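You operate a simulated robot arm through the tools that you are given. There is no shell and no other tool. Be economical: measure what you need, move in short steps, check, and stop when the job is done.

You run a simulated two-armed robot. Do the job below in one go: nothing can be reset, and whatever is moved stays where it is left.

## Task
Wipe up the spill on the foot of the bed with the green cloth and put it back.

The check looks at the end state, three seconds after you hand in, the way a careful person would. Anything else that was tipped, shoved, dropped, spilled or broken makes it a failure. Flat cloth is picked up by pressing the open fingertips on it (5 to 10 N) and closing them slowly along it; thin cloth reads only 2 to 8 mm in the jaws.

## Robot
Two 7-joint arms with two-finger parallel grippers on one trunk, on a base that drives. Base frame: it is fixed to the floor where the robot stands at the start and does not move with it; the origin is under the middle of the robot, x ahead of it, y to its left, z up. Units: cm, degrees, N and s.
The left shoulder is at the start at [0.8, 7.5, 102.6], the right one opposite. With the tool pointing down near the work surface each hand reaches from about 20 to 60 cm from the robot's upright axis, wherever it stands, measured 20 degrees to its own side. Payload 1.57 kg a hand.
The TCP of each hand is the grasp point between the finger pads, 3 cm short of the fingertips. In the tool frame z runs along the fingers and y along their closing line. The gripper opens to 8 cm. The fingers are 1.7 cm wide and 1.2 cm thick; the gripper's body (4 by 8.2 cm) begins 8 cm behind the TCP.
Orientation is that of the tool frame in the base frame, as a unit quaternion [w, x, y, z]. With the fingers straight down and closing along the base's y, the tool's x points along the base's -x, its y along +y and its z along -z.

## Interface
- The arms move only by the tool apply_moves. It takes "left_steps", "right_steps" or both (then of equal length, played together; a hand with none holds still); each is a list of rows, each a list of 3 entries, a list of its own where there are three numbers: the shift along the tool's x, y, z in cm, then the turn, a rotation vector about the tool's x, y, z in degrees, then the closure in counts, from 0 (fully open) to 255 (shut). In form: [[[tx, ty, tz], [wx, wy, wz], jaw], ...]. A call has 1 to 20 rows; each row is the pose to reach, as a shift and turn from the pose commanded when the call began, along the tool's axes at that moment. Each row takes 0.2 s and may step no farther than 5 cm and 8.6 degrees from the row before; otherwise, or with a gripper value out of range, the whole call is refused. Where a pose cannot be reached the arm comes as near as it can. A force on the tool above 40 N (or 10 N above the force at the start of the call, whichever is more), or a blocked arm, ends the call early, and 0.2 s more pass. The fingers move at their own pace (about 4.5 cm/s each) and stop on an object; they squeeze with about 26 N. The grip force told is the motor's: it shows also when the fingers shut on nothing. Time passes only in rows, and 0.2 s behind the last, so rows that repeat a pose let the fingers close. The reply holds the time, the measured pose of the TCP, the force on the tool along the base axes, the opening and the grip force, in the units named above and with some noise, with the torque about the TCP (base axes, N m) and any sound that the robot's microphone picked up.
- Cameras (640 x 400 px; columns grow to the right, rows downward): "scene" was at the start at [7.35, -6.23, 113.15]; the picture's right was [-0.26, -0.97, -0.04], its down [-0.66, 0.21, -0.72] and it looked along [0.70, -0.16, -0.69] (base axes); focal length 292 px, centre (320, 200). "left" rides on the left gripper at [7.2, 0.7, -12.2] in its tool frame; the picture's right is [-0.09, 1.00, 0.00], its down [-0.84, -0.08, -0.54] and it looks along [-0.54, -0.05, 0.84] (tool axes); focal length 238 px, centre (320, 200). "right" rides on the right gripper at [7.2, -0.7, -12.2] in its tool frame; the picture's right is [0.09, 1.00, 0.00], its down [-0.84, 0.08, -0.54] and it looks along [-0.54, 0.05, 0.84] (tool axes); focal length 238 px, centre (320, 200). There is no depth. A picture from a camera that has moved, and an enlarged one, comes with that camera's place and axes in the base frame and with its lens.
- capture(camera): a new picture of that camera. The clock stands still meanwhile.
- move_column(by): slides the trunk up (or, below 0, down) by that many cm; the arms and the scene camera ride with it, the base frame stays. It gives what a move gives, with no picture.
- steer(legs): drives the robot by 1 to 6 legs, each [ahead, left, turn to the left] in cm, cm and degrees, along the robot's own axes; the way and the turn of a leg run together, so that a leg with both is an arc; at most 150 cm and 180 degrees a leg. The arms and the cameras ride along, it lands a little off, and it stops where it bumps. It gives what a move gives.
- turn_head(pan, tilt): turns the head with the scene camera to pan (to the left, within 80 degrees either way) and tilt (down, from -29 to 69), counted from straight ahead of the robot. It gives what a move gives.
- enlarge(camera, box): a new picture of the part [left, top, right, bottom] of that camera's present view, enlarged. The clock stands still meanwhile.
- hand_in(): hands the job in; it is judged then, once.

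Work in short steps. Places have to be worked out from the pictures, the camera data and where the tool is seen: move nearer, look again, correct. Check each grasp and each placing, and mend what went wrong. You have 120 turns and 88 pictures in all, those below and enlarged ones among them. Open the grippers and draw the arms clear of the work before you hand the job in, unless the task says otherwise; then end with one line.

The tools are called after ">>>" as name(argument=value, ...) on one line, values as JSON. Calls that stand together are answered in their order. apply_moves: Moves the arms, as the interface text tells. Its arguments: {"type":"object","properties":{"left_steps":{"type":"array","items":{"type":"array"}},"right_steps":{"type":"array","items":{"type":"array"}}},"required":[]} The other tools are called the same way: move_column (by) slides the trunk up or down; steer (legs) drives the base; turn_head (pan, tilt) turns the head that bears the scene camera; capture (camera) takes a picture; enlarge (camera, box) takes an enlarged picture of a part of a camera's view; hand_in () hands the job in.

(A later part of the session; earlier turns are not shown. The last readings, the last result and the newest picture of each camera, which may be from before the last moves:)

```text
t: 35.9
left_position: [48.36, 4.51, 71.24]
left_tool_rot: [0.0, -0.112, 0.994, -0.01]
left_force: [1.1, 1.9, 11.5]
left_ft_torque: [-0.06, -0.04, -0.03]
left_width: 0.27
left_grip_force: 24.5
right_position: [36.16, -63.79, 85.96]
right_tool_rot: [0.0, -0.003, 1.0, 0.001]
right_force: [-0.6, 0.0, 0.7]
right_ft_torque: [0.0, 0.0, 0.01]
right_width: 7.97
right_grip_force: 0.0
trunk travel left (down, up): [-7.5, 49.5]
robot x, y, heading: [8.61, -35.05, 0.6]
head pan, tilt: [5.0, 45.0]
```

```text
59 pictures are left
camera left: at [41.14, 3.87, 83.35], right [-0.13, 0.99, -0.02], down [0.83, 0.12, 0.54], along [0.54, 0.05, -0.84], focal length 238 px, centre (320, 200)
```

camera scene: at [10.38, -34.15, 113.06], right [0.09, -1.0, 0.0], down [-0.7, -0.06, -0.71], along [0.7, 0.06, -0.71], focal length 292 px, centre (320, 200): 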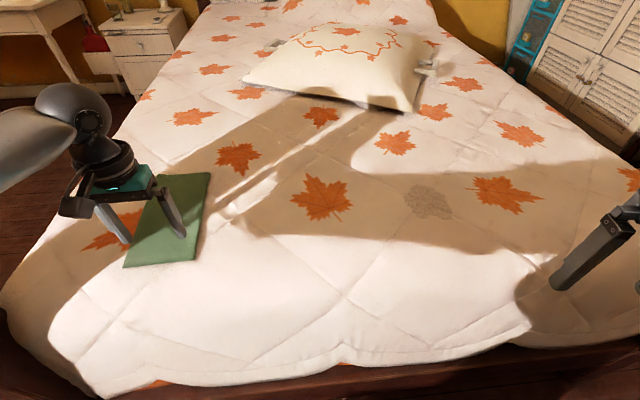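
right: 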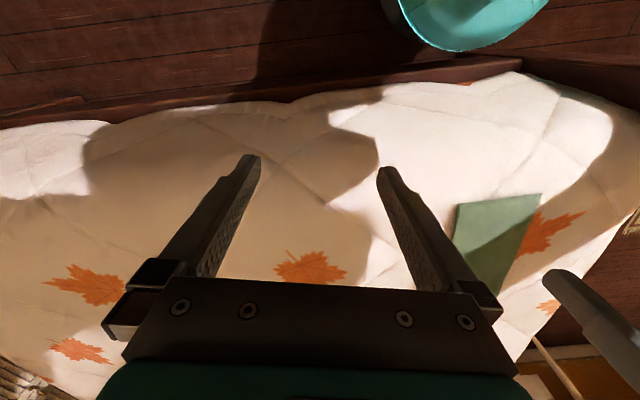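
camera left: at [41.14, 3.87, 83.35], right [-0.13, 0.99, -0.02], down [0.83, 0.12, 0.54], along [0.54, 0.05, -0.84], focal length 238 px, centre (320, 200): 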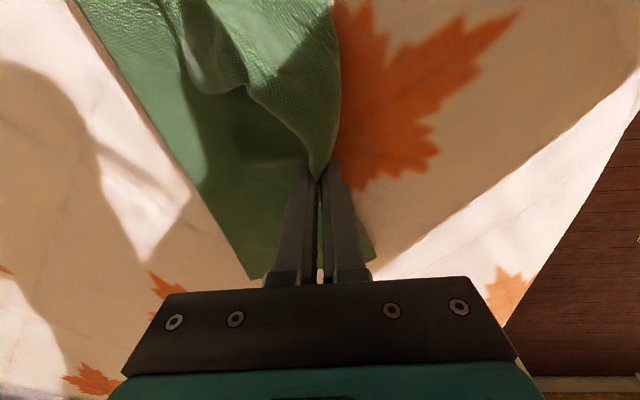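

The reading is 2.7 mm and the jaws hold the fold itself. I'll lift 10 cm and look.

>>> apply_moves(left_steps=[[[0, 0, -1], [0, 0, 0], 255], [[0, 0, -2.5], [0, 0, 0], 255], [[0, 0, -4.5], [0, 0, 0], 255], [[0, 0, -7], [0, 0, 0], 255], [[0, 0, -10], [0, 0, 0], 255], [[0, 0, -10], [0, 0, 0], 255]])

>>> capture(camera="left")

>>> enlarge(camera="scene", box=[60, 100, 260, 260])

```text
t: 37.3
left_position: [48.29, 4.73, 80.98]
left_tool_rot: [0.0, -0.111, 0.994, -0.011]
left_force: [-0.2, 0.0, -0.8]
left_ft_torque: [0.0, -0.02, 0.01]
left_width: 0.29
left_grip_force: 23.7
right_position: [36.21, -63.8, 85.96]
right_tool_rot: [0.0, -0.003, 1.0, 0.001]
right_force: [0.2, 0.9, -0.5]
right_ft_torque: [0.0, 0.01, 0.01]
right_width: 8.01
right_grip_force: 0.0
trunk travel left (down, up): [-7.5, 49.5]
robot x, y, heading: [8.24, -35.01, 0.3]
head pan, tilt: [5.0, 45.0]
```

```text
58 pictures are left
camera left: at [41.14, 4.13, 93.25], right [-0.13, 0.99, -0.02], down [0.83, 0.12, 0.54], along [0.54, 0.05, -0.84], focal length 238 px, centre (320, 200)
```

left: 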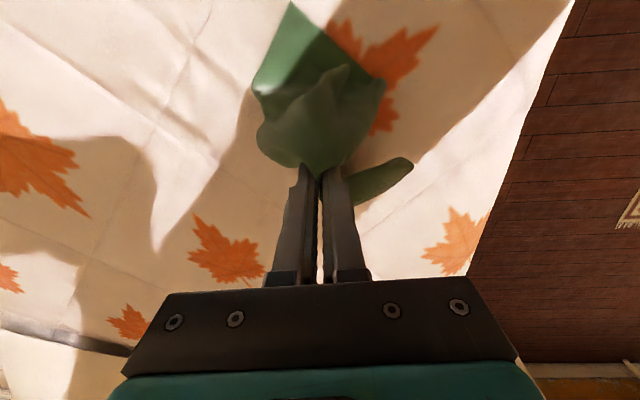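

```text
2.50 times, centred on (160, 180) of scene
camera zoom: at [17.2, -34.21, 113.06], right [0.09, -1.0, 0.0], down [-0.7, -0.07, -0.71], along [0.7, 0.07, -0.71], focal length 729 px, centre (720, 250)
```

zoom: 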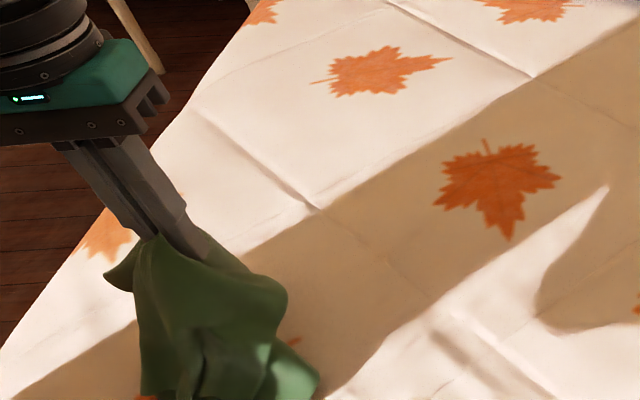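

The cloth hangs neatly from its fold with both layers. I'll lift another 10 cm and check the right side of the bed before driving.

>>> apply_moves(left_steps=[[[0, -0.5, -3], [0, 0, 0], 255], [[0, -1, -6], [0, 0, 0], 255], [[1, -2, -9], [0, 0, 0], 255], [[2, -3, -11], [0, 0, 0], 255], [[2, -3, -11], [0, 0, 0], 255]])

>>> turn_head(pan=-55, tilt=35)

>>> capture(camera="scene")

>>> capture(camera="right")

```text
t: 38.5
left_position: [47.05, 1.55, 92.1]
left_tool_rot: [0.0, -0.111, 0.994, -0.011]
left_force: [0.0, 1.0, 0.0]
left_ft_torque: [-0.03, -0.01, -0.04]
left_width: 0.29
left_grip_force: 24.4
right_position: [36.32, -63.71, 85.96]
right_tool_rot: [0.0, -0.003, 1.0, 0.001]
right_force: [-0.3, 0.9, 0.4]
right_ft_torque: [-0.01, 0.01, 0.01]
right_width: 7.97
right_grip_force: 0.0
trunk travel left (down, up): [-7.5, 49.5]
robot x, y, heading: [8.26, -34.9, 0.2]
head pan, tilt: [5.0, 45.0]
```

```text
t: 39.8
left_position: [46.99, 1.58, 92.01]
left_tool_rot: [-0.001, -0.11, 0.994, -0.012]
left_force: [0.1, 0.3, 0.0]
left_ft_torque: [0.01, 0.01, -0.01]
left_width: 0.31
left_grip_force: 24.4
right_position: [36.19, -63.78, 86.02]
right_tool_rot: [-0.001, -0.004, 1.0, 0.001]
right_force: [0.4, -0.1, -0.1]
right_ft_torque: [0.01, 0.0, -0.05]
right_width: 7.99
right_grip_force: 0.0
trunk travel left (down, up): [-7.5, 49.5]
robot x, y, heading: [8.23, -35.15, 0.3]
head pan, tilt: [-55.0, 35.0]
```

```text
56 pictures are left
camera scene: at [14.21, -42.15, 114.54], right [-0.82, -0.58, 0.0], down [-0.33, 0.47, -0.82], along [0.47, -0.67, -0.57], focal length 292 px, centre (320, 200)
```

scene: 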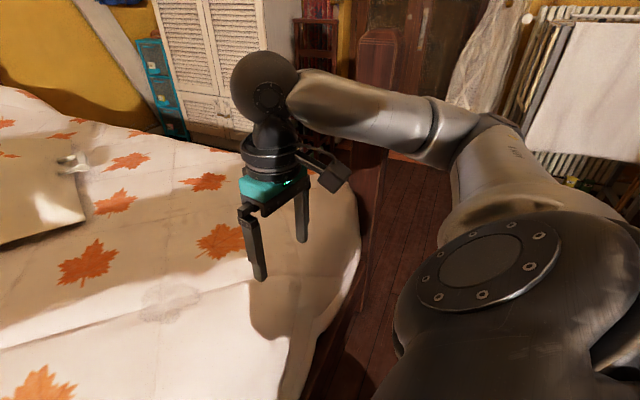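

```text
55 pictures are left
camera right: at [29.12, -64.46, 98.18], right [-0.1, 1.0, 0.0], down [0.84, 0.08, 0.54], along [0.54, 0.05, -0.84], focal length 238 px, centre (320, 200)
```

right: 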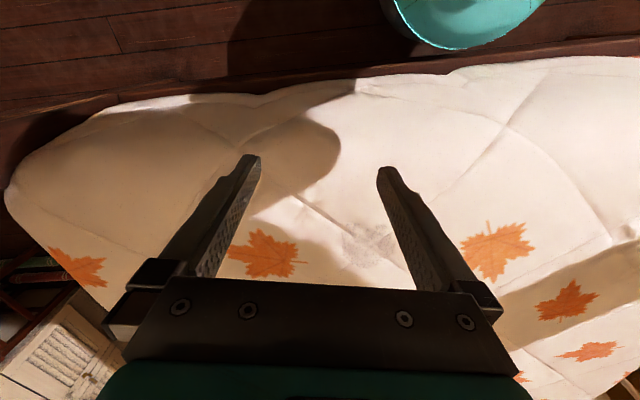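

There is a right bedpost near (48,-125), far enough away. The cloth hangs clear, so I'll back off 2 cm from the rail and drive 33 cm right.

>>> steer(legs=[[-2, 0, 0], [0, -33, 0]])

>>> turn_head(pan=10, tilt=48)

>>> capture(camera="scene")

>>> capture(camera="left")

```text
t: 42.3
left_position: [45.17, -31.4, 92.04]
left_tool_rot: [-0.001, -0.113, 0.994, -0.011]
left_force: [-0.2, 1.2, -0.9]
left_ft_torque: [0.0, 0.04, 0.01]
left_width: 0.27
left_grip_force: 24.3
right_position: [34.7, -96.65, 85.86]
right_tool_rot: [0.0, -0.005, 1.0, 0.001]
right_force: [0.7, -0.1, -0.1]
right_ft_torque: [-0.02, -0.01, -0.03]
right_width: 8.0
right_grip_force: 0.0
trunk travel left (down, up): [-7.5, 49.5]
robot x, y, heading: [6.72, -68.39, 0.5]
head pan, tilt: [-55.0, 35.0]
```

```text
t: 43.7
left_position: [45.17, -31.32, 91.98]
left_tool_rot: [0.0, -0.114, 0.993, -0.012]
left_force: [-0.1, -0.5, -0.1]
left_ft_torque: [0.0, 0.0, -0.01]
left_width: 0.3
left_grip_force: 24.2
right_position: [34.72, -96.55, 85.92]
right_tool_rot: [0.0, -0.005, 1.0, 0.001]
right_force: [0.0, 0.2, -0.1]
right_ft_torque: [-0.04, -0.01, -0.02]
right_width: 8.02
right_grip_force: 0.0
trunk travel left (down, up): [-7.5, 49.5]
robot x, y, heading: [6.69, -68.04, 0.7]
head pan, tilt: [10.0, 48.0]
```

```text
54 pictures are left
camera scene: at [15.15, -66.49, 112.64], right [0.18, -0.98, 0.0], down [-0.73, -0.14, -0.67], along [0.66, 0.12, -0.74], focal length 292 px, centre (320, 200)
```

scene: 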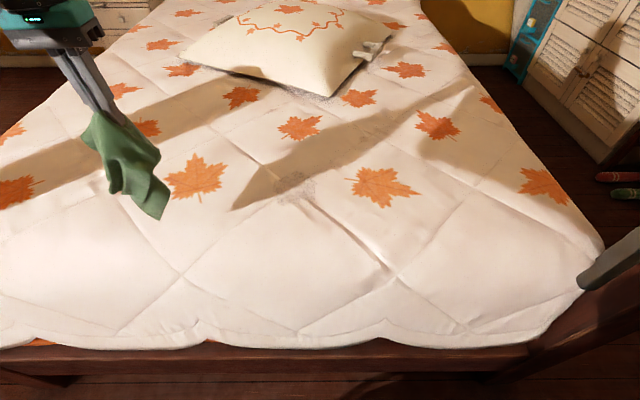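

```text
53 pictures are left
camera left: at [37.99, -31.87, 104.21], right [-0.13, 0.99, -0.02], down [0.83, 0.12, 0.54], along [0.54, 0.05, -0.84], focal length 238 px, centre (320, 200)
```

left: 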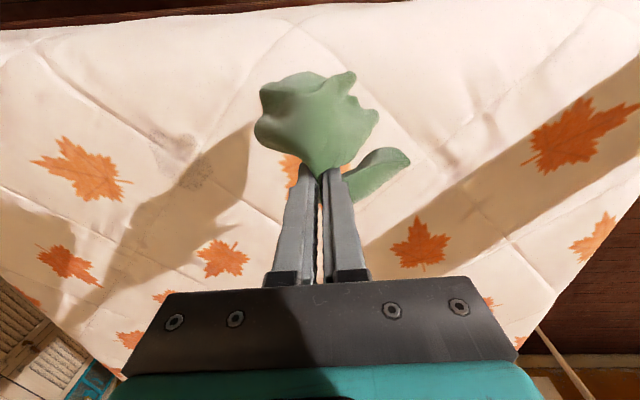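

The spill is confirmed at about (57.3,-53.5). I'll drive 6 cm closer, then carry the cloth to the far right side of it, at about (59,-67).

>>> steer(legs=[[6, 0, 0]])

```text
t: 44.7
left_position: [51.14, -31.23, 92.01]
left_tool_rot: [-0.001, -0.112, 0.994, -0.011]
left_force: [-0.2, 0.1, 0.0]
left_ft_torque: [0.02, 0.0, -0.06]
left_width: 0.28
left_grip_force: 23.9
right_position: [40.52, -96.55, 86.01]
right_tool_rot: [0.0, -0.006, 1.0, 0.001]
right_force: [0.0, 0.2, -0.8]
right_ft_torque: [0.01, 0.02, 0.0]
right_width: 7.99
right_grip_force: 0.1
trunk travel left (down, up): [-7.5, 49.5]
robot x, y, heading: [12.73, -68.42, 0.7]
head pan, tilt: [10.0, 48.0]
```

Now I'll carry the cloth over to the start of the wiping line.

>>> apply_moves(left_steps=[[[0, -4, 0], [0, 0, 0], 255], [[0, -8, 0], [0, 0, 0], 255], [[0, -12, 0], [0, 0, 0], 255], [[0, -16, 0], [0, 0, 0], 255], [[0, -20, 0], [0, 0, 0], 255], [[-0.3, -24, 0], [0, 0, 0], 255], [[-0.6, -28, 0], [0, 0, 0], 255], [[-0.9, -32, 1], [0, 0, 0], 255], [[-1.2, -36, 2], [0, 0, 0], 255], [[-1.2, -36, 4], [0, 0, 0], 255], [[-1.2, -36, 4], [0, 0, 0], 255]])

>>> capture(camera="scene")

```text
t: 47.1
left_position: [60.3, -66.24, 88.84]
left_tool_rot: [0.0, -0.112, 0.994, -0.012]
left_force: [-0.4, 0.4, -0.3]
left_ft_torque: [0.0, 0.0, 0.04]
left_width: 0.27
left_grip_force: 24.3
right_position: [40.61, -96.43, 85.98]
right_tool_rot: [0.0, -0.005, 1.0, 0.002]
right_force: [0.0, -0.3, -0.4]
right_ft_torque: [-0.01, 0.03, -0.01]
right_width: 8.0
right_grip_force: 0.1
trunk travel left (down, up): [-7.5, 49.5]
robot x, y, heading: [12.56, -67.55, 0.5]
head pan, tilt: [10.0, 48.0]
```

```text
52 pictures are left
camera scene: at [21.05, -66.42, 112.64], right [0.18, -0.98, 0.0], down [-0.73, -0.14, -0.67], along [0.66, 0.12, -0.74], focal length 292 px, centre (320, 200)
```

scene: 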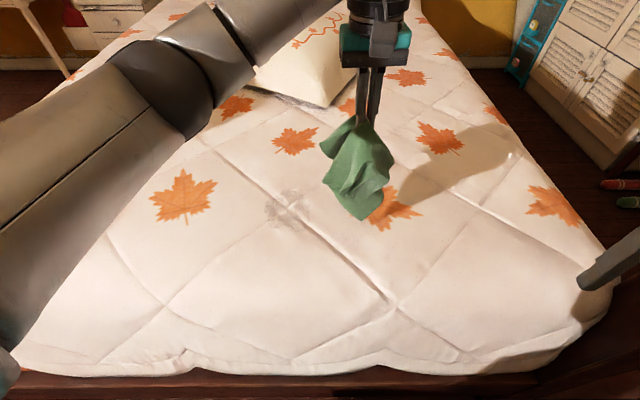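

I'll lay the cloth down by lowering while moving left, so it trails behind the grip.

>>> apply_moves(left_steps=[[[0, -4, 0], [0, 0, 0], 255], [[0, -4, 2], [0, 0, 0], 255], [[0, -2, 4.5], [0, 0, 0], 255], [[0, -0.5, 7], [0, 0, 0], 255], [[0, 1, 9.5], [0, 0, 0], 255], [[0, 2.5, 12], [0, 0, 0], 255], [[0, 4, 14], [0, 0, 0], 255], [[0, 5.5, 15.5], [0, 0, 0], 255], [[0, 7, 16.5], [0, 0, 0], 255], [[0, 8, 17.2], [0, 0, 0], 255], [[0, 8, 17.2], [0, 0, 0], 255]])

>>> capture(camera="scene")

>>> capture(camera="left")

```text
t: 49.5
left_position: [58.46, -58.63, 71.49]
left_tool_rot: [0.0, -0.113, 0.994, -0.012]
left_force: [0.6, -0.4, 1.5]
left_ft_torque: [-0.04, -0.02, -0.02]
left_width: 0.27
left_grip_force: 24.2
right_position: [40.58, -96.4, 85.98]
right_tool_rot: [0.0, -0.005, 1.0, 0.001]
right_force: [1.3, -1.0, 0.1]
right_ft_torque: [0.01, -0.02, -0.01]
right_width: 8.0
right_grip_force: 0.0
trunk travel left (down, up): [-7.5, 49.5]
robot x, y, heading: [12.31, -67.95, 0.7]
head pan, tilt: [10.0, 48.0]
```

```text
51 pictures are left
camera scene: at [21.04, -66.43, 112.64], right [0.18, -0.98, 0.0], down [-0.73, -0.14, -0.67], along [0.66, 0.12, -0.74], focal length 292 px, centre (320, 200)
```

scene: 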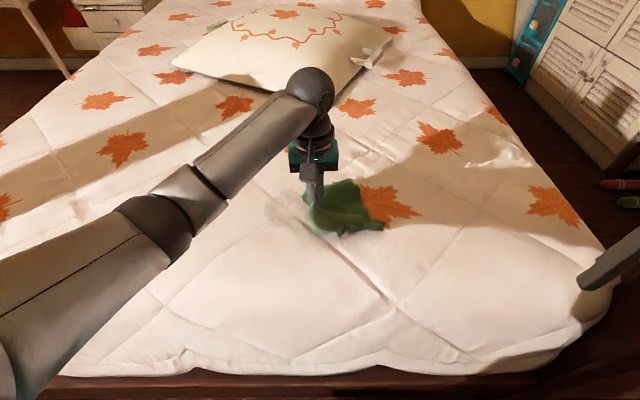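

```text
50 pictures are left
camera left: at [51.4, -59.27, 83.66], right [-0.13, 0.99, -0.02], down [0.83, 0.12, 0.54], along [0.54, 0.05, -0.84], focal length 238 px, centre (320, 200)
```

left: 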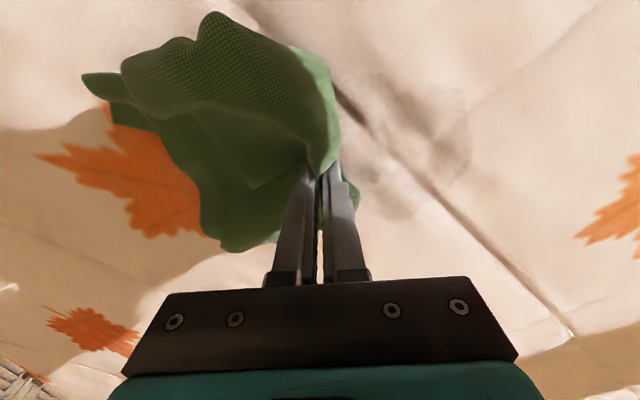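

The cloth trails flat beside the grip. Now the first wiping stroke to the left over the spill, pressing lightly.

>>> apply_moves(left_steps=[[[0, 0, 0.2], [0, 0, 0], 255], [[0, 2, 0.15], [0, 0, 0], 255], [[0, 4, 0.1], [0, 0, 0], 255], [[0, 6, 0.05], [0, 0, 0], 255], [[0, 8, 0], [0, 0, 0], 255], [[0, 10, -0.05], [0, 0, 0], 255], [[0, 12, -0.1], [0, 0, 0], 255], [[0, 14, -0.15], [0, 0, 0], 255], [[0, 16, -0.2], [0, 0, 0], 255], [[0, 18, -0.25], [0, 0, 0], 255], [[0, 20, -0.3], [0, 0, 0], 255], [[0, 20, -0.3], [0, 0, 0], 255]])

>>> capture(camera="scene")

>>> capture(camera="left")

```text
t: 52.1
left_position: [54.1, -39.25, 71.32]
left_tool_rot: [0.0, -0.112, 0.994, -0.012]
left_force: [1.5, -4.7, 9.7]
left_ft_torque: [-0.18, -0.07, -0.05]
left_width: 0.3
left_grip_force: 24.3
right_position: [40.6, -96.56, 86.13]
right_tool_rot: [0.0, -0.005, 1.0, 0.001]
right_force: [0.1, 0.1, -0.6]
right_ft_torque: [0.0, -0.01, -0.01]
right_width: 7.99
right_grip_force: 0.0
trunk travel left (down, up): [-7.5, 49.5]
robot x, y, heading: [12.28, -67.67, 0.7]
head pan, tilt: [10.0, 48.0]
```

```text
49 pictures are left
camera scene: at [21.0, -66.49, 112.65], right [0.18, -0.98, 0.0], down [-0.73, -0.14, -0.67], along [0.66, 0.12, -0.74], focal length 292 px, centre (320, 200)
```

scene: 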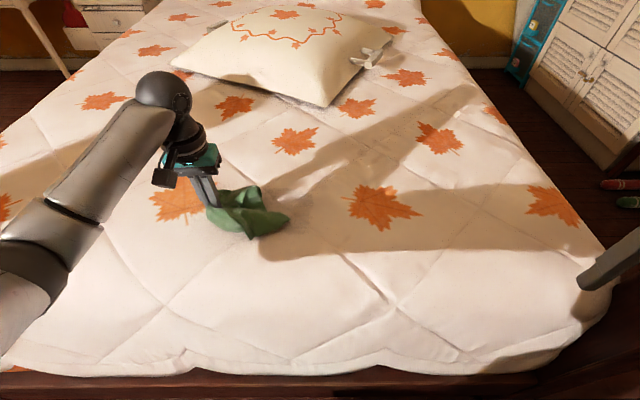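

```text
48 pictures are left
camera left: at [46.88, -39.78, 83.53], right [-0.13, 0.99, -0.02], down [0.83, 0.12, 0.54], along [0.54, 0.05, -0.84], focal length 238 px, centre (320, 200)
```

left: 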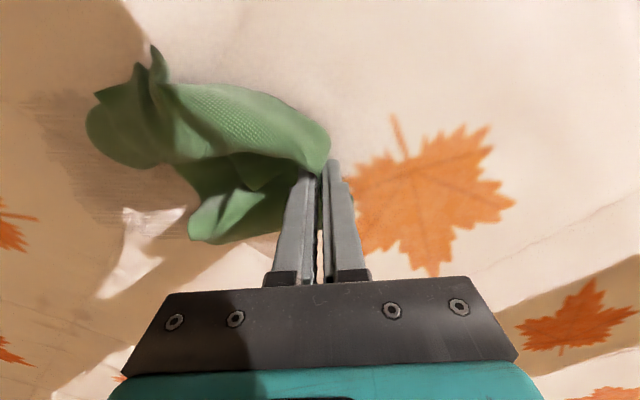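

The stain has faded, with faint streaks left. I'll zoom in on it.

>>> enlarge(camera="scene", box=[200, 150, 360, 290])

>>> enlarge(camera="left", box=[0, 50, 240, 260])

```text
2.86 times, centred on (280, 220) of scene
camera zoom: at [21.0, -66.49, 112.65], right [0.18, -0.98, 0.0], down [-0.73, -0.14, -0.67], along [0.66, 0.12, -0.74], focal length 834 px, centre (434, 143)
```

zoom: 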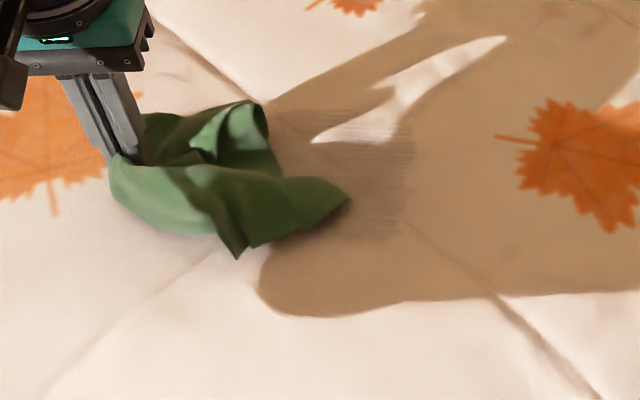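

```text
1.90 times, centred on (120, 155) of left
camera zoom: at [46.88, -39.78, 83.53], right [-0.13, 0.99, -0.02], down [0.83, 0.12, 0.54], along [0.54, 0.05, -0.84], focal length 454 px, centre (701, 286)
```

zoom: 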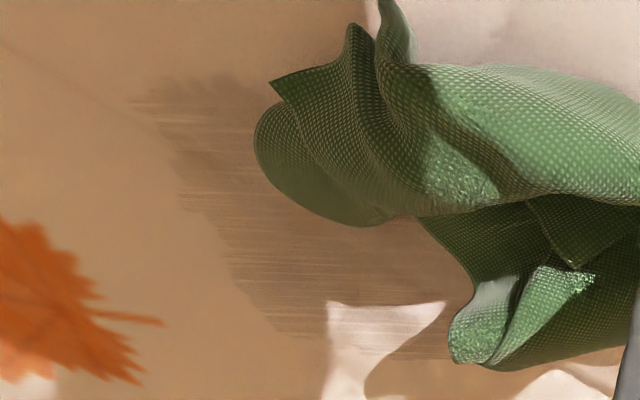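

The remaining streaks cover about x 52–62, y −47..−59. I'll lift, return, and lay the cloth again, shifted 2 cm farther out.

>>> apply_moves(left_steps=[[[0, 0, -4], [0, 0, 0], 255], [[0, -1, -8], [0, 0, 0], 255], [[0, -4, -12], [0, 0, 0], 255], [[0, -8, -15], [0, 0, 0], 255], [[0, -13, -15], [0, 0, 0], 255], [[-1, -17, -15], [0, 0, 0], 255], [[-2, -21, -15], [0, 0, 0], 255], [[-2, -26, -15], [0, 0, 0], 255], [[-2, -31, -15], [0, 0, 0], 255], [[-2, -32, -13], [0, 0, 0], 255], [[-2, -31, -11], [0, 0, 0], 255], [[-2, -30, -9], [0, 0, 0], 255], [[-2, -28.5, -7], [0, 0, 0], 255], [[-2, -27, -5], [0, 0, 0], 255], [[-2, -25.5, -3], [0, 0, 0], 255], [[-2, -24, -1.5], [0, 0, 0], 255], [[-2, -22.5, -0.2], [0, 0, 0], 255], [[-2, -21, 0.6], [0, 0, 0], 255]])

>>> enlarge(camera="scene", box=[200, 150, 400, 290])

```text
t: 55.9
left_position: [60.9, -59.33, 71.31]
left_tool_rot: [0.001, -0.112, 0.994, -0.013]
left_force: [0.6, -3.0, 5.0]
left_ft_torque: [-0.09, -0.05, -0.05]
left_width: 0.27
left_grip_force: 24.2
right_position: [40.57, -96.52, 86.02]
right_tool_rot: [0.0, -0.005, 1.0, 0.001]
right_force: [0.1, -0.8, -0.6]
right_ft_torque: [-0.01, -0.02, 0.04]
right_width: 8.0
right_grip_force: 0.1
trunk travel left (down, up): [-7.5, 49.5]
robot x, y, heading: [12.54, -68.3, 0.7]
head pan, tilt: [10.0, 48.0]
```

```text
2.86 times, centred on (300, 220) of scene
camera zoom: at [21.02, -66.46, 112.65], right [0.18, -0.98, 0.0], down [-0.73, -0.14, -0.67], along [0.66, 0.12, -0.74], focal length 834 px, centre (377, 143)
```

zoom: 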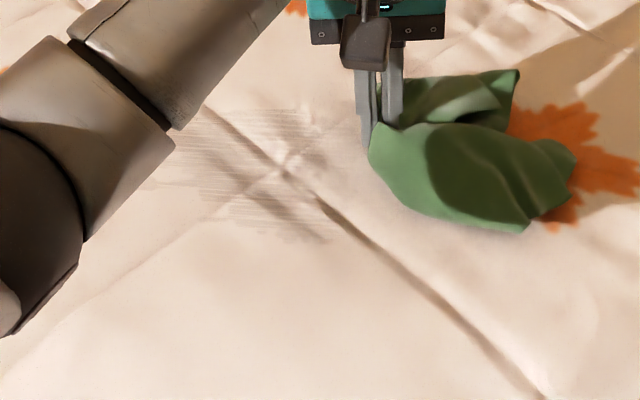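

Second stroke now, a bit firmer.

>>> apply_moves(left_steps=[[[0, 0, 0.05], [0, 0, 0], 255], [[0, 2, 0], [0, 0, 0], 255], [[0, 4, -0.05], [0, 0, 0], 255], [[0, 6, -0.1], [0, 0, 0], 255], [[0, 8, -0.15], [0, 0, 0], 255], [[0, 10, -0.2], [0, 0, 0], 255], [[0, 12, -0.25], [0, 0, 0], 255], [[0, 14, -0.3], [0, 0, 0], 255], [[0, 16, -0.35], [0, 0, 0], 255], [[0, 18, -0.4], [0, 0, 0], 255], [[0, 20, -0.45], [0, 0, 0], 255], [[0, 24, -0.5], [0, 0, 0], 255], [[0, 26, -0.55], [0, 0, 0], 255]])

>>> enlarge(camera="scene", box=[160, 140, 360, 280])

```text
t: 58.7
left_position: [55.01, -34.02, 71.2]
left_tool_rot: [0.0, -0.112, 0.994, -0.011]
left_force: [-0.3, -1.4, 1.1]
left_ft_torque: [0.01, 0.02, 0.02]
left_width: 0.3
left_grip_force: 23.9
right_position: [40.6, -96.52, 86.02]
right_tool_rot: [0.0, -0.005, 1.0, 0.002]
right_force: [-0.9, 1.1, 0.7]
right_ft_torque: [-0.02, 0.03, -0.02]
right_width: 8.02
right_grip_force: 0.2
trunk travel left (down, up): [-7.5, 49.5]
robot x, y, heading: [12.64, -67.4, 0.5]
head pan, tilt: [10.0, 48.0]
```

```text
2.86 times, centred on (260, 210) of scene
camera zoom: at [21.04, -66.42, 112.64], right [0.18, -0.98, 0.0], down [-0.73, -0.14, -0.67], along [0.66, 0.12, -0.74], focal length 834 px, centre (491, 171)
```

zoom: 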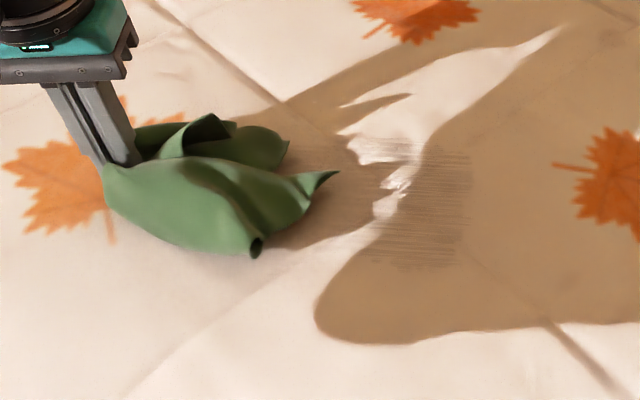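

It is fading further. Another return and lay, this time 4 cm nearer and starting farther right.

>>> apply_moves(left_steps=[[[0, -1, -4], [0, 0, 0], 255], [[0, -3, -8], [0, 0, 0], 255], [[0, -7, -12], [0, 0, 0], 255], [[1, -11.5, -14], [0, 0, 0], 255], [[2, -16, -14], [0, 0, 0], 255], [[3, -20, -14], [0, 0, 0], 255], [[4, -24.5, -14], [0, 0, 0], 255], [[4, -29, -14], [0, 0, 0], 255], [[4, -33.5, -14], [0, 0, 0], 255], [[4, -38, -14], [0, 0, 0], 255], [[4, -40, -12], [0, 0, 0], 255], [[4, -39, -10], [0, 0, 0], 255], [[4, -38, -8], [0, 0, 0], 255], [[4, -36.5, -6], [0, 0, 0], 255], [[4, -35, -4], [0, 0, 0], 255], [[4, -33.5, -2], [0, 0, 0], 255], [[4, -32, -0.5], [0, 0, 0], 255], [[4, -30.5, 0.7], [0, 0, 0], 255]])

>>> apply_moves(left_steps=[[[0, 0, 0.1], [0, 0, 0], 255], [[0, 1.5, 0.07], [0, 0, 0], 255], [[0, 3, 0.03], [0, 0, 0], 255], [[0, 4.5, 0], [0, 0, 0], 255], [[0, 6, -0.03], [0, 0, 0], 255], [[0, 7.5, -0.07], [0, 0, 0], 255], [[0, 9, -0.1], [0, 0, 0], 255], [[0, 10.5, -0.13], [0, 0, 0], 255], [[0, 12, -0.17], [0, 0, 0], 255], [[0, 13.5, -0.2], [0, 0, 0], 255], [[0, 15, -0.23], [0, 0, 0], 255], [[0, 17, -0.27], [0, 0, 0], 255], [[0, 19, -0.3], [0, 0, 0], 255], [[0, 21, -0.35], [0, 0, 0], 255], [[0, 23, -0.4], [0, 0, 0], 255], [[0, 26, -0.45], [0, 0, 0], 255], [[0, 29, -0.5], [0, 0, 0], 255]])

>>> enlarge(camera="scene", box=[160, 140, 360, 280])

```text
refused: row 3 steps farther than a row can; nothing moved
```

```text
t: 62.3
left_position: [48.42, -7.08, 71.07]
left_tool_rot: [0.002, -0.111, 0.994, -0.01]
left_force: [5.6, -4.7, 12.9]
left_ft_torque: [-0.13, -0.14, 0.04]
left_width: 0.28
left_grip_force: 24.1
left hand out of reach, approached as far as the arm can: row 17
right_position: [40.57, -96.69, 85.95]
right_tool_rot: [0.001, -0.005, 1.0, 0.002]
right_force: [-0.1, 0.0, -0.8]
right_ft_torque: [-0.03, -0.01, 0.01]
right_width: 8.0
right_grip_force: 0.1
trunk travel left (down, up): [-7.5, 49.5]
robot x, y, heading: [12.09, -67.78, 0.8]
head pan, tilt: [10.0, 48.0]
```

```text
2.86 times, centred on (260, 210) of scene
camera zoom: at [21.02, -66.55, 112.64], right [0.18, -0.98, 0.0], down [-0.73, -0.14, -0.67], along [0.66, 0.12, -0.74], focal length 834 px, centre (491, 171)
```

zoom: 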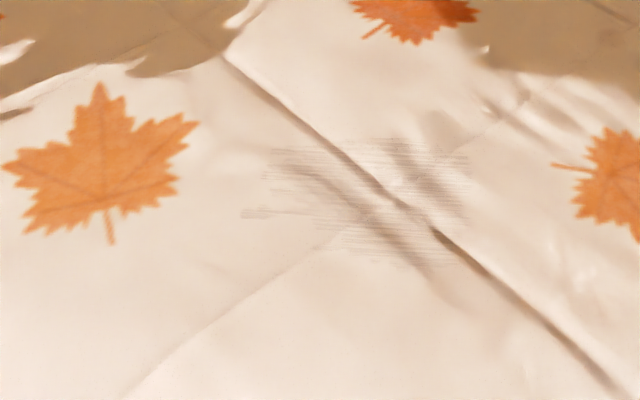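

The first call was refused (step too long) and the second dragged the cloth farther left, but nothing was disturbed. Faint streaks remain. I'll lift and bring the cloth back to the right.

>>> apply_moves(left_steps=[[[0, -1, -4], [0, 0, 0], 255], [[0, -2, -8], [0, 0, 0], 255], [[0, -4, -12], [0, 0, 0], 255], [[0, -7, -15], [0, 0, 0], 255], [[0, -11.5, -15], [0, 0, 0], 255], [[0, -16, -15], [0, 0, 0], 255], [[0, -20.5, -15], [0, 0, 0], 255], [[0, -25, -15], [0, 0, 0], 255], [[1, -29.5, -15], [0, 0, 0], 255], [[2, -34, -15], [0, 0, 0], 255], [[3, -38.5, -15], [0, 0, 0], 255], [[4, -43, -15], [0, 0, 0], 255], [[4, -47.5, -15], [0, 0, 0], 255], [[4, -52, -14], [0, 0, 0], 255], [[4, -56.5, -14], [0, 0, 0], 255], [[4, -61, -14], [0, 0, 0], 255], [[4, -64, -14], [0, 0, 0], 255]])

```text
t: 65.9
left_position: [58.69, -69.81, 86.35]
left_tool_rot: [-0.001, -0.113, 0.994, -0.01]
left_force: [-0.6, 0.6, -0.6]
left_ft_torque: [0.0, -0.02, 0.04]
left_width: 0.27
left_grip_force: 24.1
right_position: [40.6, -96.57, 85.98]
right_tool_rot: [0.0, -0.005, 1.0, 0.0]
right_force: [0.1, -0.1, -0.6]
right_ft_torque: [0.01, -0.03, 0.01]
right_width: 8.0
right_grip_force: 0.1
trunk travel left (down, up): [-7.5, 49.5]
robot x, y, heading: [12.48, -67.94, 0.6]
head pan, tilt: [10.0, 48.0]
```

I'll lay the cloth and stroke in one go, line about x=57.

>>> apply_moves(left_steps=[[[0, 0, 3], [0, 0, 0], 255], [[0, 0.5, 5.5], [0, 0, 0], 255], [[0, 1.5, 8], [0, 0, 0], 255], [[0, 2.5, 10], [0, 0, 0], 255], [[0, 4, 12], [0, 0, 0], 255], [[0, 5.5, 13.5], [0, 0, 0], 255], [[0, 7, 14.6], [0, 0, 0], 255], [[0, 8, 15.1], [0, 0, 0], 255], [[0, 10, 15.1], [0, 0, 0], 255], [[0, 12, 15.05], [0, 0, 0], 255], [[0, 14, 15], [0, 0, 0], 255], [[0, 16, 14.95], [0, 0, 0], 255], [[0, 18, 14.9], [0, 0, 0], 255], [[0, 20, 14.85], [0, 0, 0], 255], [[0, 22, 14.8], [0, 0, 0], 255], [[0, 24, 14.75], [0, 0, 0], 255], [[0, 27, 14.7], [0, 0, 0], 255], [[0, 30, 14.65], [0, 0, 0], 255], [[0, 33, 14.6], [0, 0, 0], 255], [[0, 36, 14.5], [0, 0, 0], 255]])

>>> enlarge(camera="scene", box=[160, 140, 360, 280])

```text
t: 70.1
left_position: [50.86, -35.12, 71.33]
left_tool_rot: [0.0, -0.112, 0.994, -0.011]
left_force: [0.2, -0.8, 1.0]
left_ft_torque: [-0.01, -0.01, 0.0]
left_width: 0.28
left_grip_force: 24.4
right_position: [40.55, -96.52, 85.96]
right_tool_rot: [0.0, -0.005, 1.0, 0.001]
right_force: [0.6, -0.3, 0.5]
right_ft_torque: [0.03, 0.0, 0.05]
right_width: 8.01
right_grip_force: 0.1
trunk travel left (down, up): [-7.5, 49.5]
robot x, y, heading: [12.5, -68.19, 1.0]
head pan, tilt: [10.0, 48.0]
```

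```text
2.86 times, centred on (260, 210) of scene
camera zoom: at [21.04, -66.43, 112.64], right [0.18, -0.98, 0.0], down [-0.73, -0.14, -0.67], along [0.66, 0.12, -0.74], focal length 834 px, centre (491, 171)
```

zoom: 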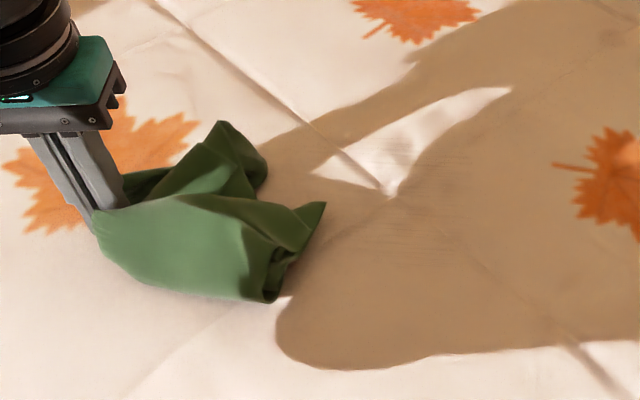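

Only very faint traces remain. I'll repeat the cycle with a line 3 cm farther out.

>>> apply_moves(left_steps=[[[0, -1, -4], [0, 0, 0], 255], [[0, -2, -8], [0, 0, 0], 255], [[0, -4, -12], [0, 0, 0], 255], [[0, -7, -15], [0, 0, 0], 255], [[-1, -11.5, -15], [0, 0, 0], 255], [[-2, -16, -15], [0, 0, 0], 255], [[-3, -20.5, -15], [0, 0, 0], 255], [[-3, -25, -15], [0, 0, 0], 255], [[-3, -29.5, -15], [0, 0, 0], 255], [[-3, -34, -15], [0, 0, 0], 255], [[-3, -37, -15], [0, 0, 0], 255], [[-3, -37, -15], [0, 0, 0], 255]])

```text
t: 72.7
left_position: [61.83, -70.12, 87.2]
left_tool_rot: [-0.001, -0.113, 0.994, -0.011]
left_force: [0.2, 0.1, 0.9]
left_ft_torque: [0.03, 0.01, 0.01]
left_width: 0.29
left_grip_force: 24.0
right_position: [40.45, -96.49, 85.92]
right_tool_rot: [0.0, -0.005, 1.0, 0.001]
right_force: [0.9, 0.2, 0.3]
right_ft_torque: [-0.01, 0.01, 0.02]
right_width: 7.99
right_grip_force: 0.0
trunk travel left (down, up): [-7.5, 49.5]
robot x, y, heading: [12.38, -67.84, 0.4]
head pan, tilt: [10.0, 48.0]
```

Lay and stroke again.

>>> apply_moves(left_steps=[[[0, 0, 3.8], [0, 0, 0], 255], [[0, 0.5, 6.5], [0, 0, 0], 255], [[0, 1.5, 9], [0, 0, 0], 255], [[0, 2.5, 11], [0, 0, 0], 255], [[0, 4, 13], [0, 0, 0], 255], [[0, 5.5, 14.5], [0, 0, 0], 255], [[0, 7, 15.6], [0, 0, 0], 255], [[0, 8, 15.95], [0, 0, 0], 255], [[0, 10, 15.95], [0, 0, 0], 255], [[0, 12, 15.9], [0, 0, 0], 255], [[0, 14, 15.85], [0, 0, 0], 255], [[0, 16, 15.8], [0, 0, 0], 255], [[0, 18, 15.75], [0, 0, 0], 255], [[0, 20, 15.7], [0, 0, 0], 255], [[0, 22, 15.65], [0, 0, 0], 255], [[0, 24, 15.6], [0, 0, 0], 255], [[0, 27, 15.55], [0, 0, 0], 255], [[0, 30, 15.5], [0, 0, 0], 255], [[0, 34, 15.4], [0, 0, 0], 255], [[0, 38, 15.3], [0, 0, 0], 255]])

>>> enlarge(camera="scene", box=[180, 140, 360, 280])

```text
t: 76.9
left_position: [53.17, -33.27, 71.21]
left_tool_rot: [0.001, -0.112, 0.994, -0.011]
left_force: [1.1, -5.3, 17.5]
left_ft_torque: [-0.25, -0.04, 0.02]
left_width: 0.27
left_grip_force: 24.6
right_position: [40.57, -96.69, 85.94]
right_tool_rot: [0.0, -0.004, 1.0, 0.002]
right_force: [-0.3, 0.0, 0.0]
right_ft_torque: [-0.01, -0.02, -0.01]
right_width: 8.02
right_grip_force: 0.2
trunk travel left (down, up): [-7.5, 49.5]
robot x, y, heading: [12.55, -68.03, 0.7]
head pan, tilt: [10.0, 48.0]
```

```text
2.86 times, centred on (270, 210) of scene
camera zoom: at [20.96, -66.54, 112.64], right [0.18, -0.98, 0.0], down [-0.73, -0.14, -0.67], along [0.66, 0.12, -0.74], focal length 834 px, centre (463, 171)
```

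zoom: 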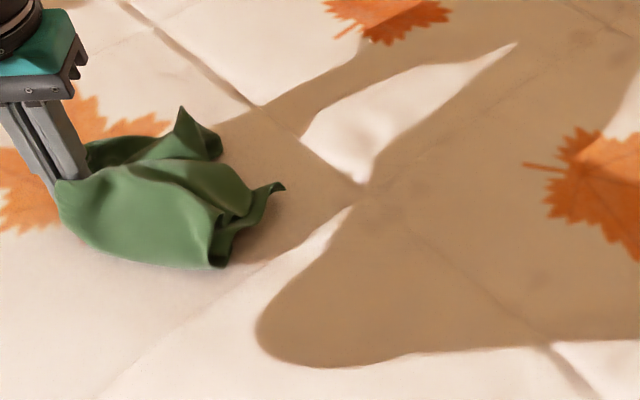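

The area looks clean. I'll lift the cloth and inspect the spot in full before carrying the cloth back.

>>> apply_moves(left_steps=[[[0, 0, -4], [0, 0, 0], 255], [[0, 0, -8], [0, 0, 0], 255], [[0, 1, -12], [0, 0, 0], 255], [[0, 3, -16], [0, 0, 0], 255], [[0, 6, -19], [0, 0, 0], 255], [[0, 9, -20], [0, 0, 0], 255], [[0, 9, -20], [0, 0, 0], 255]])

>>> enlarge(camera="scene", box=[180, 120, 380, 280])

>>> capture(camera="left")

```text
t: 78.5
left_position: [51.4, -24.01, 90.65]
left_tool_rot: [-0.001, -0.113, 0.994, -0.011]
left_force: [-0.3, -0.4, -0.3]
left_ft_torque: [0.02, 0.02, -0.02]
left_width: 0.31
left_grip_force: 24.7
right_position: [40.66, -96.37, 86.05]
right_tool_rot: [0.0, -0.005, 1.0, 0.001]
right_force: [0.2, -0.6, 0.5]
right_ft_torque: [-0.01, -0.02, -0.02]
right_width: 8.02
right_grip_force: 0.1
trunk travel left (down, up): [-7.5, 49.5]
robot x, y, heading: [12.29, -68.3, 0.5]
head pan, tilt: [10.0, 48.0]
```

```text
2.50 times, centred on (280, 200) of scene
camera zoom: at [21.05, -66.42, 112.64], right [0.18, -0.98, 0.0], down [-0.73, -0.14, -0.67], along [0.66, 0.12, -0.74], focal length 729 px, centre (420, 200)
```

zoom: 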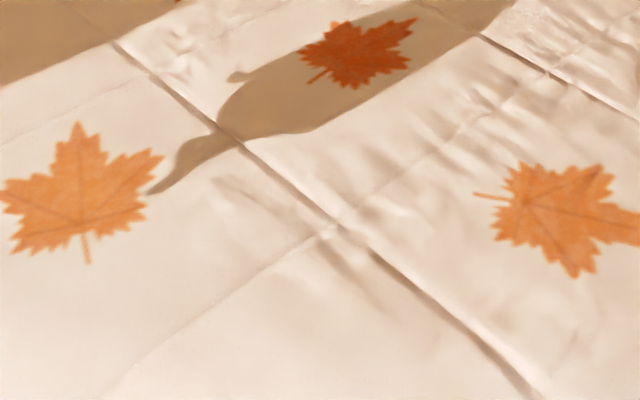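

```text
39 pictures are left
camera left: at [44.15, -24.56, 102.99], right [-0.13, 0.99, -0.02], down [0.83, 0.12, 0.54], along [0.54, 0.05, -0.84], focal length 238 px, centre (320, 200)
```

left: 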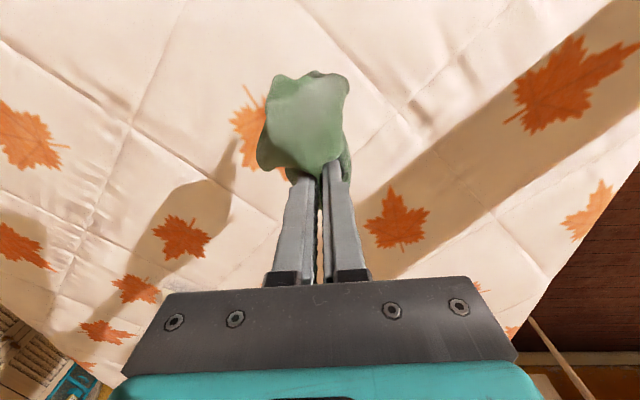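

The bedspread is clean. I'll drive back to the cloth's place: 6 cm back, then 31 cm left.

>>> steer(legs=[[-6, 0, 0], [0, 30, 0]])

```text
t: 81.1
left_position: [45.11, 5.81, 90.83]
left_tool_rot: [0.0, -0.112, 0.994, -0.011]
left_force: [0.1, 0.2, -0.1]
left_ft_torque: [0.02, 0.04, -0.02]
left_width: 0.31
left_grip_force: 24.1
right_position: [34.2, -66.7, 85.91]
right_tool_rot: [0.001, -0.004, 1.0, 0.001]
right_force: [-0.1, 0.2, 0.2]
right_ft_torque: [0.0, 0.04, 0.0]
right_width: 7.97
right_grip_force: 0.1
trunk travel left (down, up): [-7.5, 49.5]
robot x, y, heading: [5.82, -38.09, 0.4]
head pan, tilt: [10.0, 48.0]
```

Now I'll carry the cloth right of its place, then lay it down trailing while moving left to the old fold position (48.4, 6).

>>> apply_moves(left_steps=[[[-0.6, -4, 0], [0, 0, 0], 255], [[-1.3, -8, 0], [0, 0, 0], 255], [[-2, -12, 0], [0, 0, 0], 255], [[-2.7, -16, 0], [0, 0, 0], 255], [[-3.3, -20.5, 0], [0, 0, 0], 255], [[-3.3, -22, 0], [0, 0, 0], 255], [[-3.3, -22, 3], [0, 0, 0], 255], [[-3.3, -21.5, 6], [0, 0, 0], 255], [[-3.3, -20.5, 9], [0, 0, 0], 255], [[-3.3, -19.5, 11], [0, 0, 0], 255], [[-3.3, -18, 13], [0, 0, 0], 255], [[-3.3, -16.5, 15], [0, 0, 0], 255], [[-3.3, -15, 16.5], [0, 0, 0], 255], [[-3.3, -13, 17.8], [0, 0, 0], 255], [[-3.3, -10, 18.5], [0, 0, 0], 255]])

>>> capture(camera="scene")

```text
t: 84.3
left_position: [50.67, -3.43, 72.5]
left_tool_rot: [0.0, -0.112, 0.994, -0.011]
left_force: [0.5, -0.3, -0.5]
left_ft_torque: [0.01, 0.02, -0.03]
left_width: 0.3
left_grip_force: 24.2
right_position: [34.14, -66.62, 85.88]
right_tool_rot: [0.0, -0.004, 1.0, 0.001]
right_force: [0.3, 0.1, 0.5]
right_ft_torque: [0.0, -0.05, 0.01]
right_width: 7.97
right_grip_force: 0.0
trunk travel left (down, up): [-7.5, 49.5]
robot x, y, heading: [5.81, -38.14, 0.6]
head pan, tilt: [10.0, 48.0]
```

```text
38 pictures are left
camera scene: at [14.71, -36.56, 112.64], right [0.18, -0.98, 0.0], down [-0.73, -0.14, -0.67], along [0.66, 0.12, -0.74], focal length 292 px, centre (320, 200)
```

scene: 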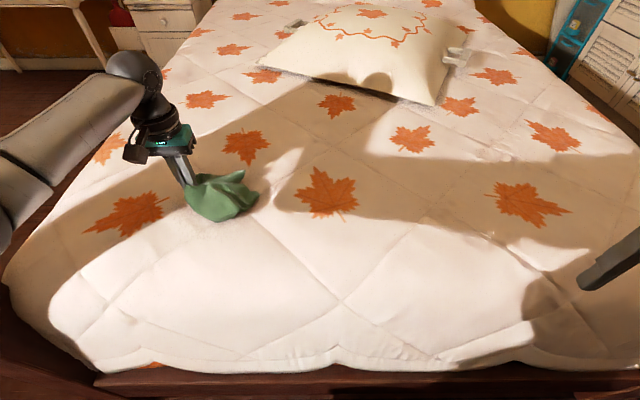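

I'll continue the drag to the fold's old place, keeping it low.

>>> apply_moves(left_steps=[[[0, 2, 0.5], [0, 0, 0], 255], [[0, 4, 0.9], [0, 0, 0], 255], [[0, 6, 0.9], [0, 0, 0], 255], [[0, 8, 0.85], [0, 0, 0], 255], [[0, 9.7, 0.8], [0, 0, 0], 255], [[0, 9.7, 0.8], [0, 0, 0], 255]])

>>> enlarge(camera="scene", box=[80, 110, 280, 260])

>>> capture(camera="left")

```text
t: 85.7
left_position: [48.36, 6.0, 71.61]
left_tool_rot: [0.0, -0.111, 0.994, -0.012]
left_force: [-0.2, 0.0, 0.3]
left_ft_torque: [0.01, 0.0, 0.02]
left_width: 0.28
left_grip_force: 24.1
right_position: [34.17, -66.75, 85.96]
right_tool_rot: [0.0, -0.004, 1.0, 0.0]
right_force: [0.2, 0.0, -0.2]
right_ft_torque: [-0.03, 0.02, 0.02]
right_width: 8.0
right_grip_force: 0.2
trunk travel left (down, up): [-7.5, 49.5]
robot x, y, heading: [5.87, -37.99, 0.5]
head pan, tilt: [10.0, 48.0]
```

```text
2.67 times, centred on (180, 185) of scene
camera zoom: at [14.71, -36.57, 112.64], right [0.18, -0.98, 0.0], down [-0.73, -0.14, -0.67], along [0.66, 0.12, -0.74], focal length 778 px, centre (693, 240)
```

zoom: 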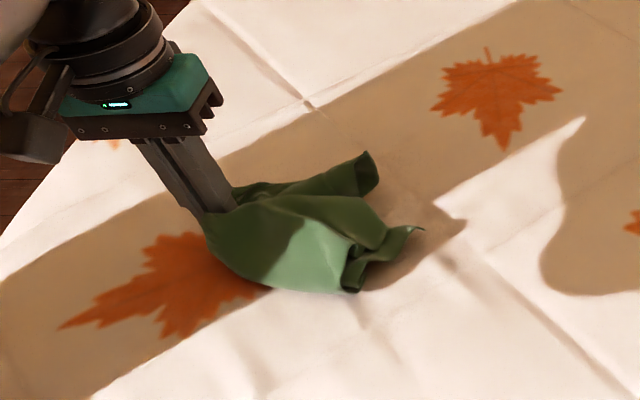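

```text
36 pictures are left
camera left: at [41.17, 5.32, 83.74], right [-0.13, 0.99, -0.02], down [0.83, 0.12, 0.54], along [0.54, 0.05, -0.84], focal length 238 px, centre (320, 200)
```

left: 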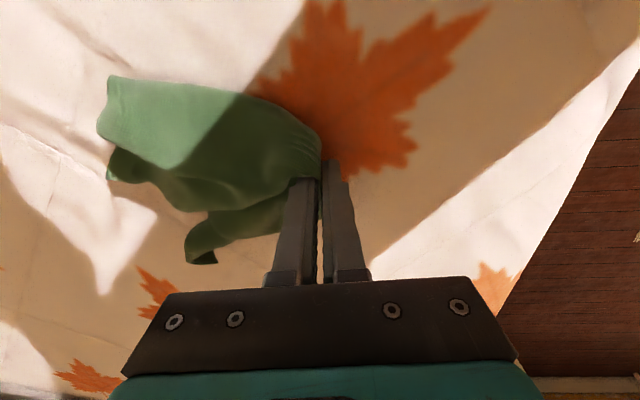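

The cloth is in place but bunched. I'll release gently with a small opening, lift, and see how it relaxes.

>>> apply_moves(left_steps=[[[0, 0, 0.2], [0, 0, 0], 240], [[0, 0, 0.2], [0, 0, 0], 220], [[0, 0, 0], [0, 0, 0], 200], [[0, 0, 0], [0, 0, 0], 190], [[0, 0, -2], [0, 0, 0], 180], [[0, 0, -6], [0, 0, 0], 170], [[0, 2, -10], [0, 0, 0], 150], [[0, 5, -13], [0, 0, 0], 100], [[0, 5, -13], [0, 0, 0], 0], [[0, 5, -13], [0, 0, 0], 0]])

>>> enlarge(camera="scene", box=[80, 110, 280, 260])

>>> capture(camera="left")

```text
t: 87.9
left_position: [47.12, 11.26, 84.29]
left_tool_rot: [-0.001, -0.113, 0.994, -0.012]
left_force: [-0.2, 1.7, 0.3]
left_ft_torque: [-0.02, 0.0, 0.01]
left_width: 7.97
left_grip_force: 0.1
right_position: [34.19, -66.65, 85.94]
right_tool_rot: [0.001, -0.004, 1.0, 0.001]
right_force: [-0.6, 0.2, 0.2]
right_ft_torque: [-0.03, -0.04, -0.04]
right_width: 8.0
right_grip_force: 0.0
trunk travel left (down, up): [-7.5, 49.5]
robot x, y, heading: [5.97, -37.84, 0.3]
head pan, tilt: [10.0, 48.0]
```

```text
2.67 times, centred on (180, 185) of scene
camera zoom: at [14.71, -36.57, 112.64], right [0.18, -0.98, 0.0], down [-0.73, -0.14, -0.67], along [0.66, 0.12, -0.74], focal length 778 px, centre (693, 240)
```

zoom: 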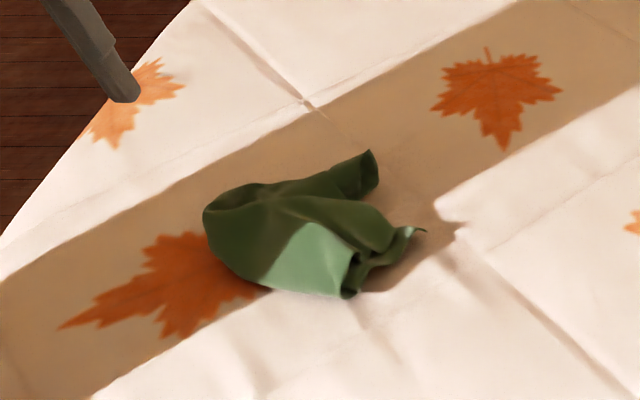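

```text
34 pictures are left
camera left: at [39.95, 10.63, 96.46], right [-0.13, 0.99, -0.02], down [0.83, 0.12, 0.54], along [0.54, 0.05, -0.84], focal length 238 px, centre (320, 200)
```

left: 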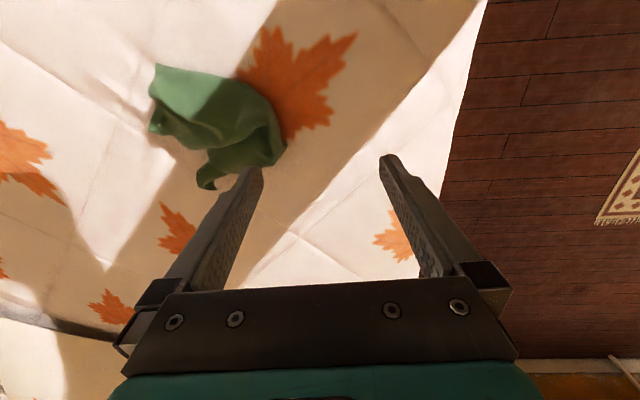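

The cloth is in the right area but crumpled, with near and far wings trailing. I'll spread it: first go above the near wing and look closely.

>>> apply_moves(left_steps=[[[2, -4, 0], [0, 0, 0], 0], [[4, -8, 0], [0, 0, 0], 0], [[5, -12, 1], [0, 0, 0], 0], [[5.9, -14.3, 3], [0, 0, 0], 0], [[5.9, -14.3, 5], [0, 0, 0], 0], [[5.9, -14.3, 5], [0, 0, 0], 0]])

>>> capture(camera="left")

>>> enlarge(camera="scene", box=[100, 110, 260, 230])

```text
t: 89.3
left_position: [44.61, -4.39, 79.55]
left_tool_rot: [0.001, -0.113, 0.994, -0.011]
left_force: [0.2, 0.6, -0.5]
left_ft_torque: [0.02, 0.0, -0.03]
left_width: 8.0
left_grip_force: 0.1
right_position: [34.23, -66.66, 86.02]
right_tool_rot: [0.0, -0.004, 1.0, 0.001]
right_force: [-0.3, 0.9, 0.0]
right_ft_torque: [0.01, 0.0, -0.01]
right_width: 7.99
right_grip_force: 0.0
trunk travel left (down, up): [-7.5, 49.5]
robot x, y, heading: [5.74, -37.93, 0.3]
head pan, tilt: [10.0, 48.0]
```

```text
33 pictures are left
camera left: at [37.5, -5.01, 91.88], right [-0.13, 0.99, -0.02], down [0.83, 0.12, 0.54], along [0.54, 0.05, -0.84], focal length 238 px, centre (320, 200)
```

left: 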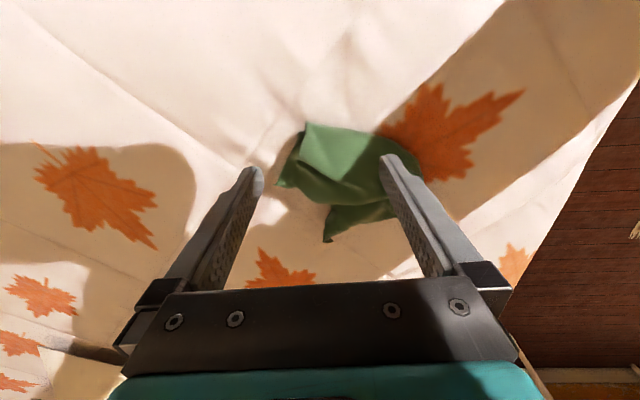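

```text
3.33 times, centred on (180, 170) of scene
camera zoom: at [14.71, -36.56, 112.64], right [0.18, -0.98, 0.0], down [-0.73, -0.14, -0.67], along [0.66, 0.12, -0.74], focal length 972 px, centre (787, 300)
```

zoom: 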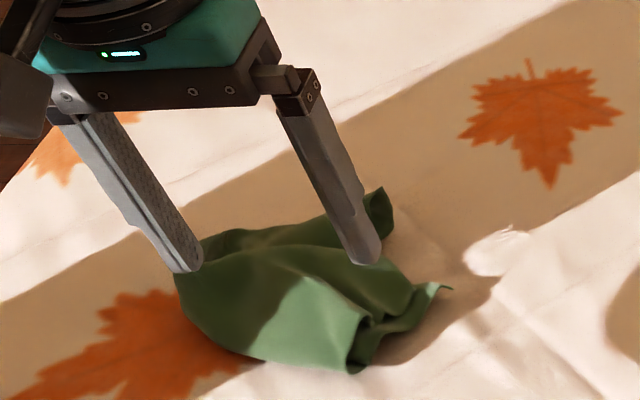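

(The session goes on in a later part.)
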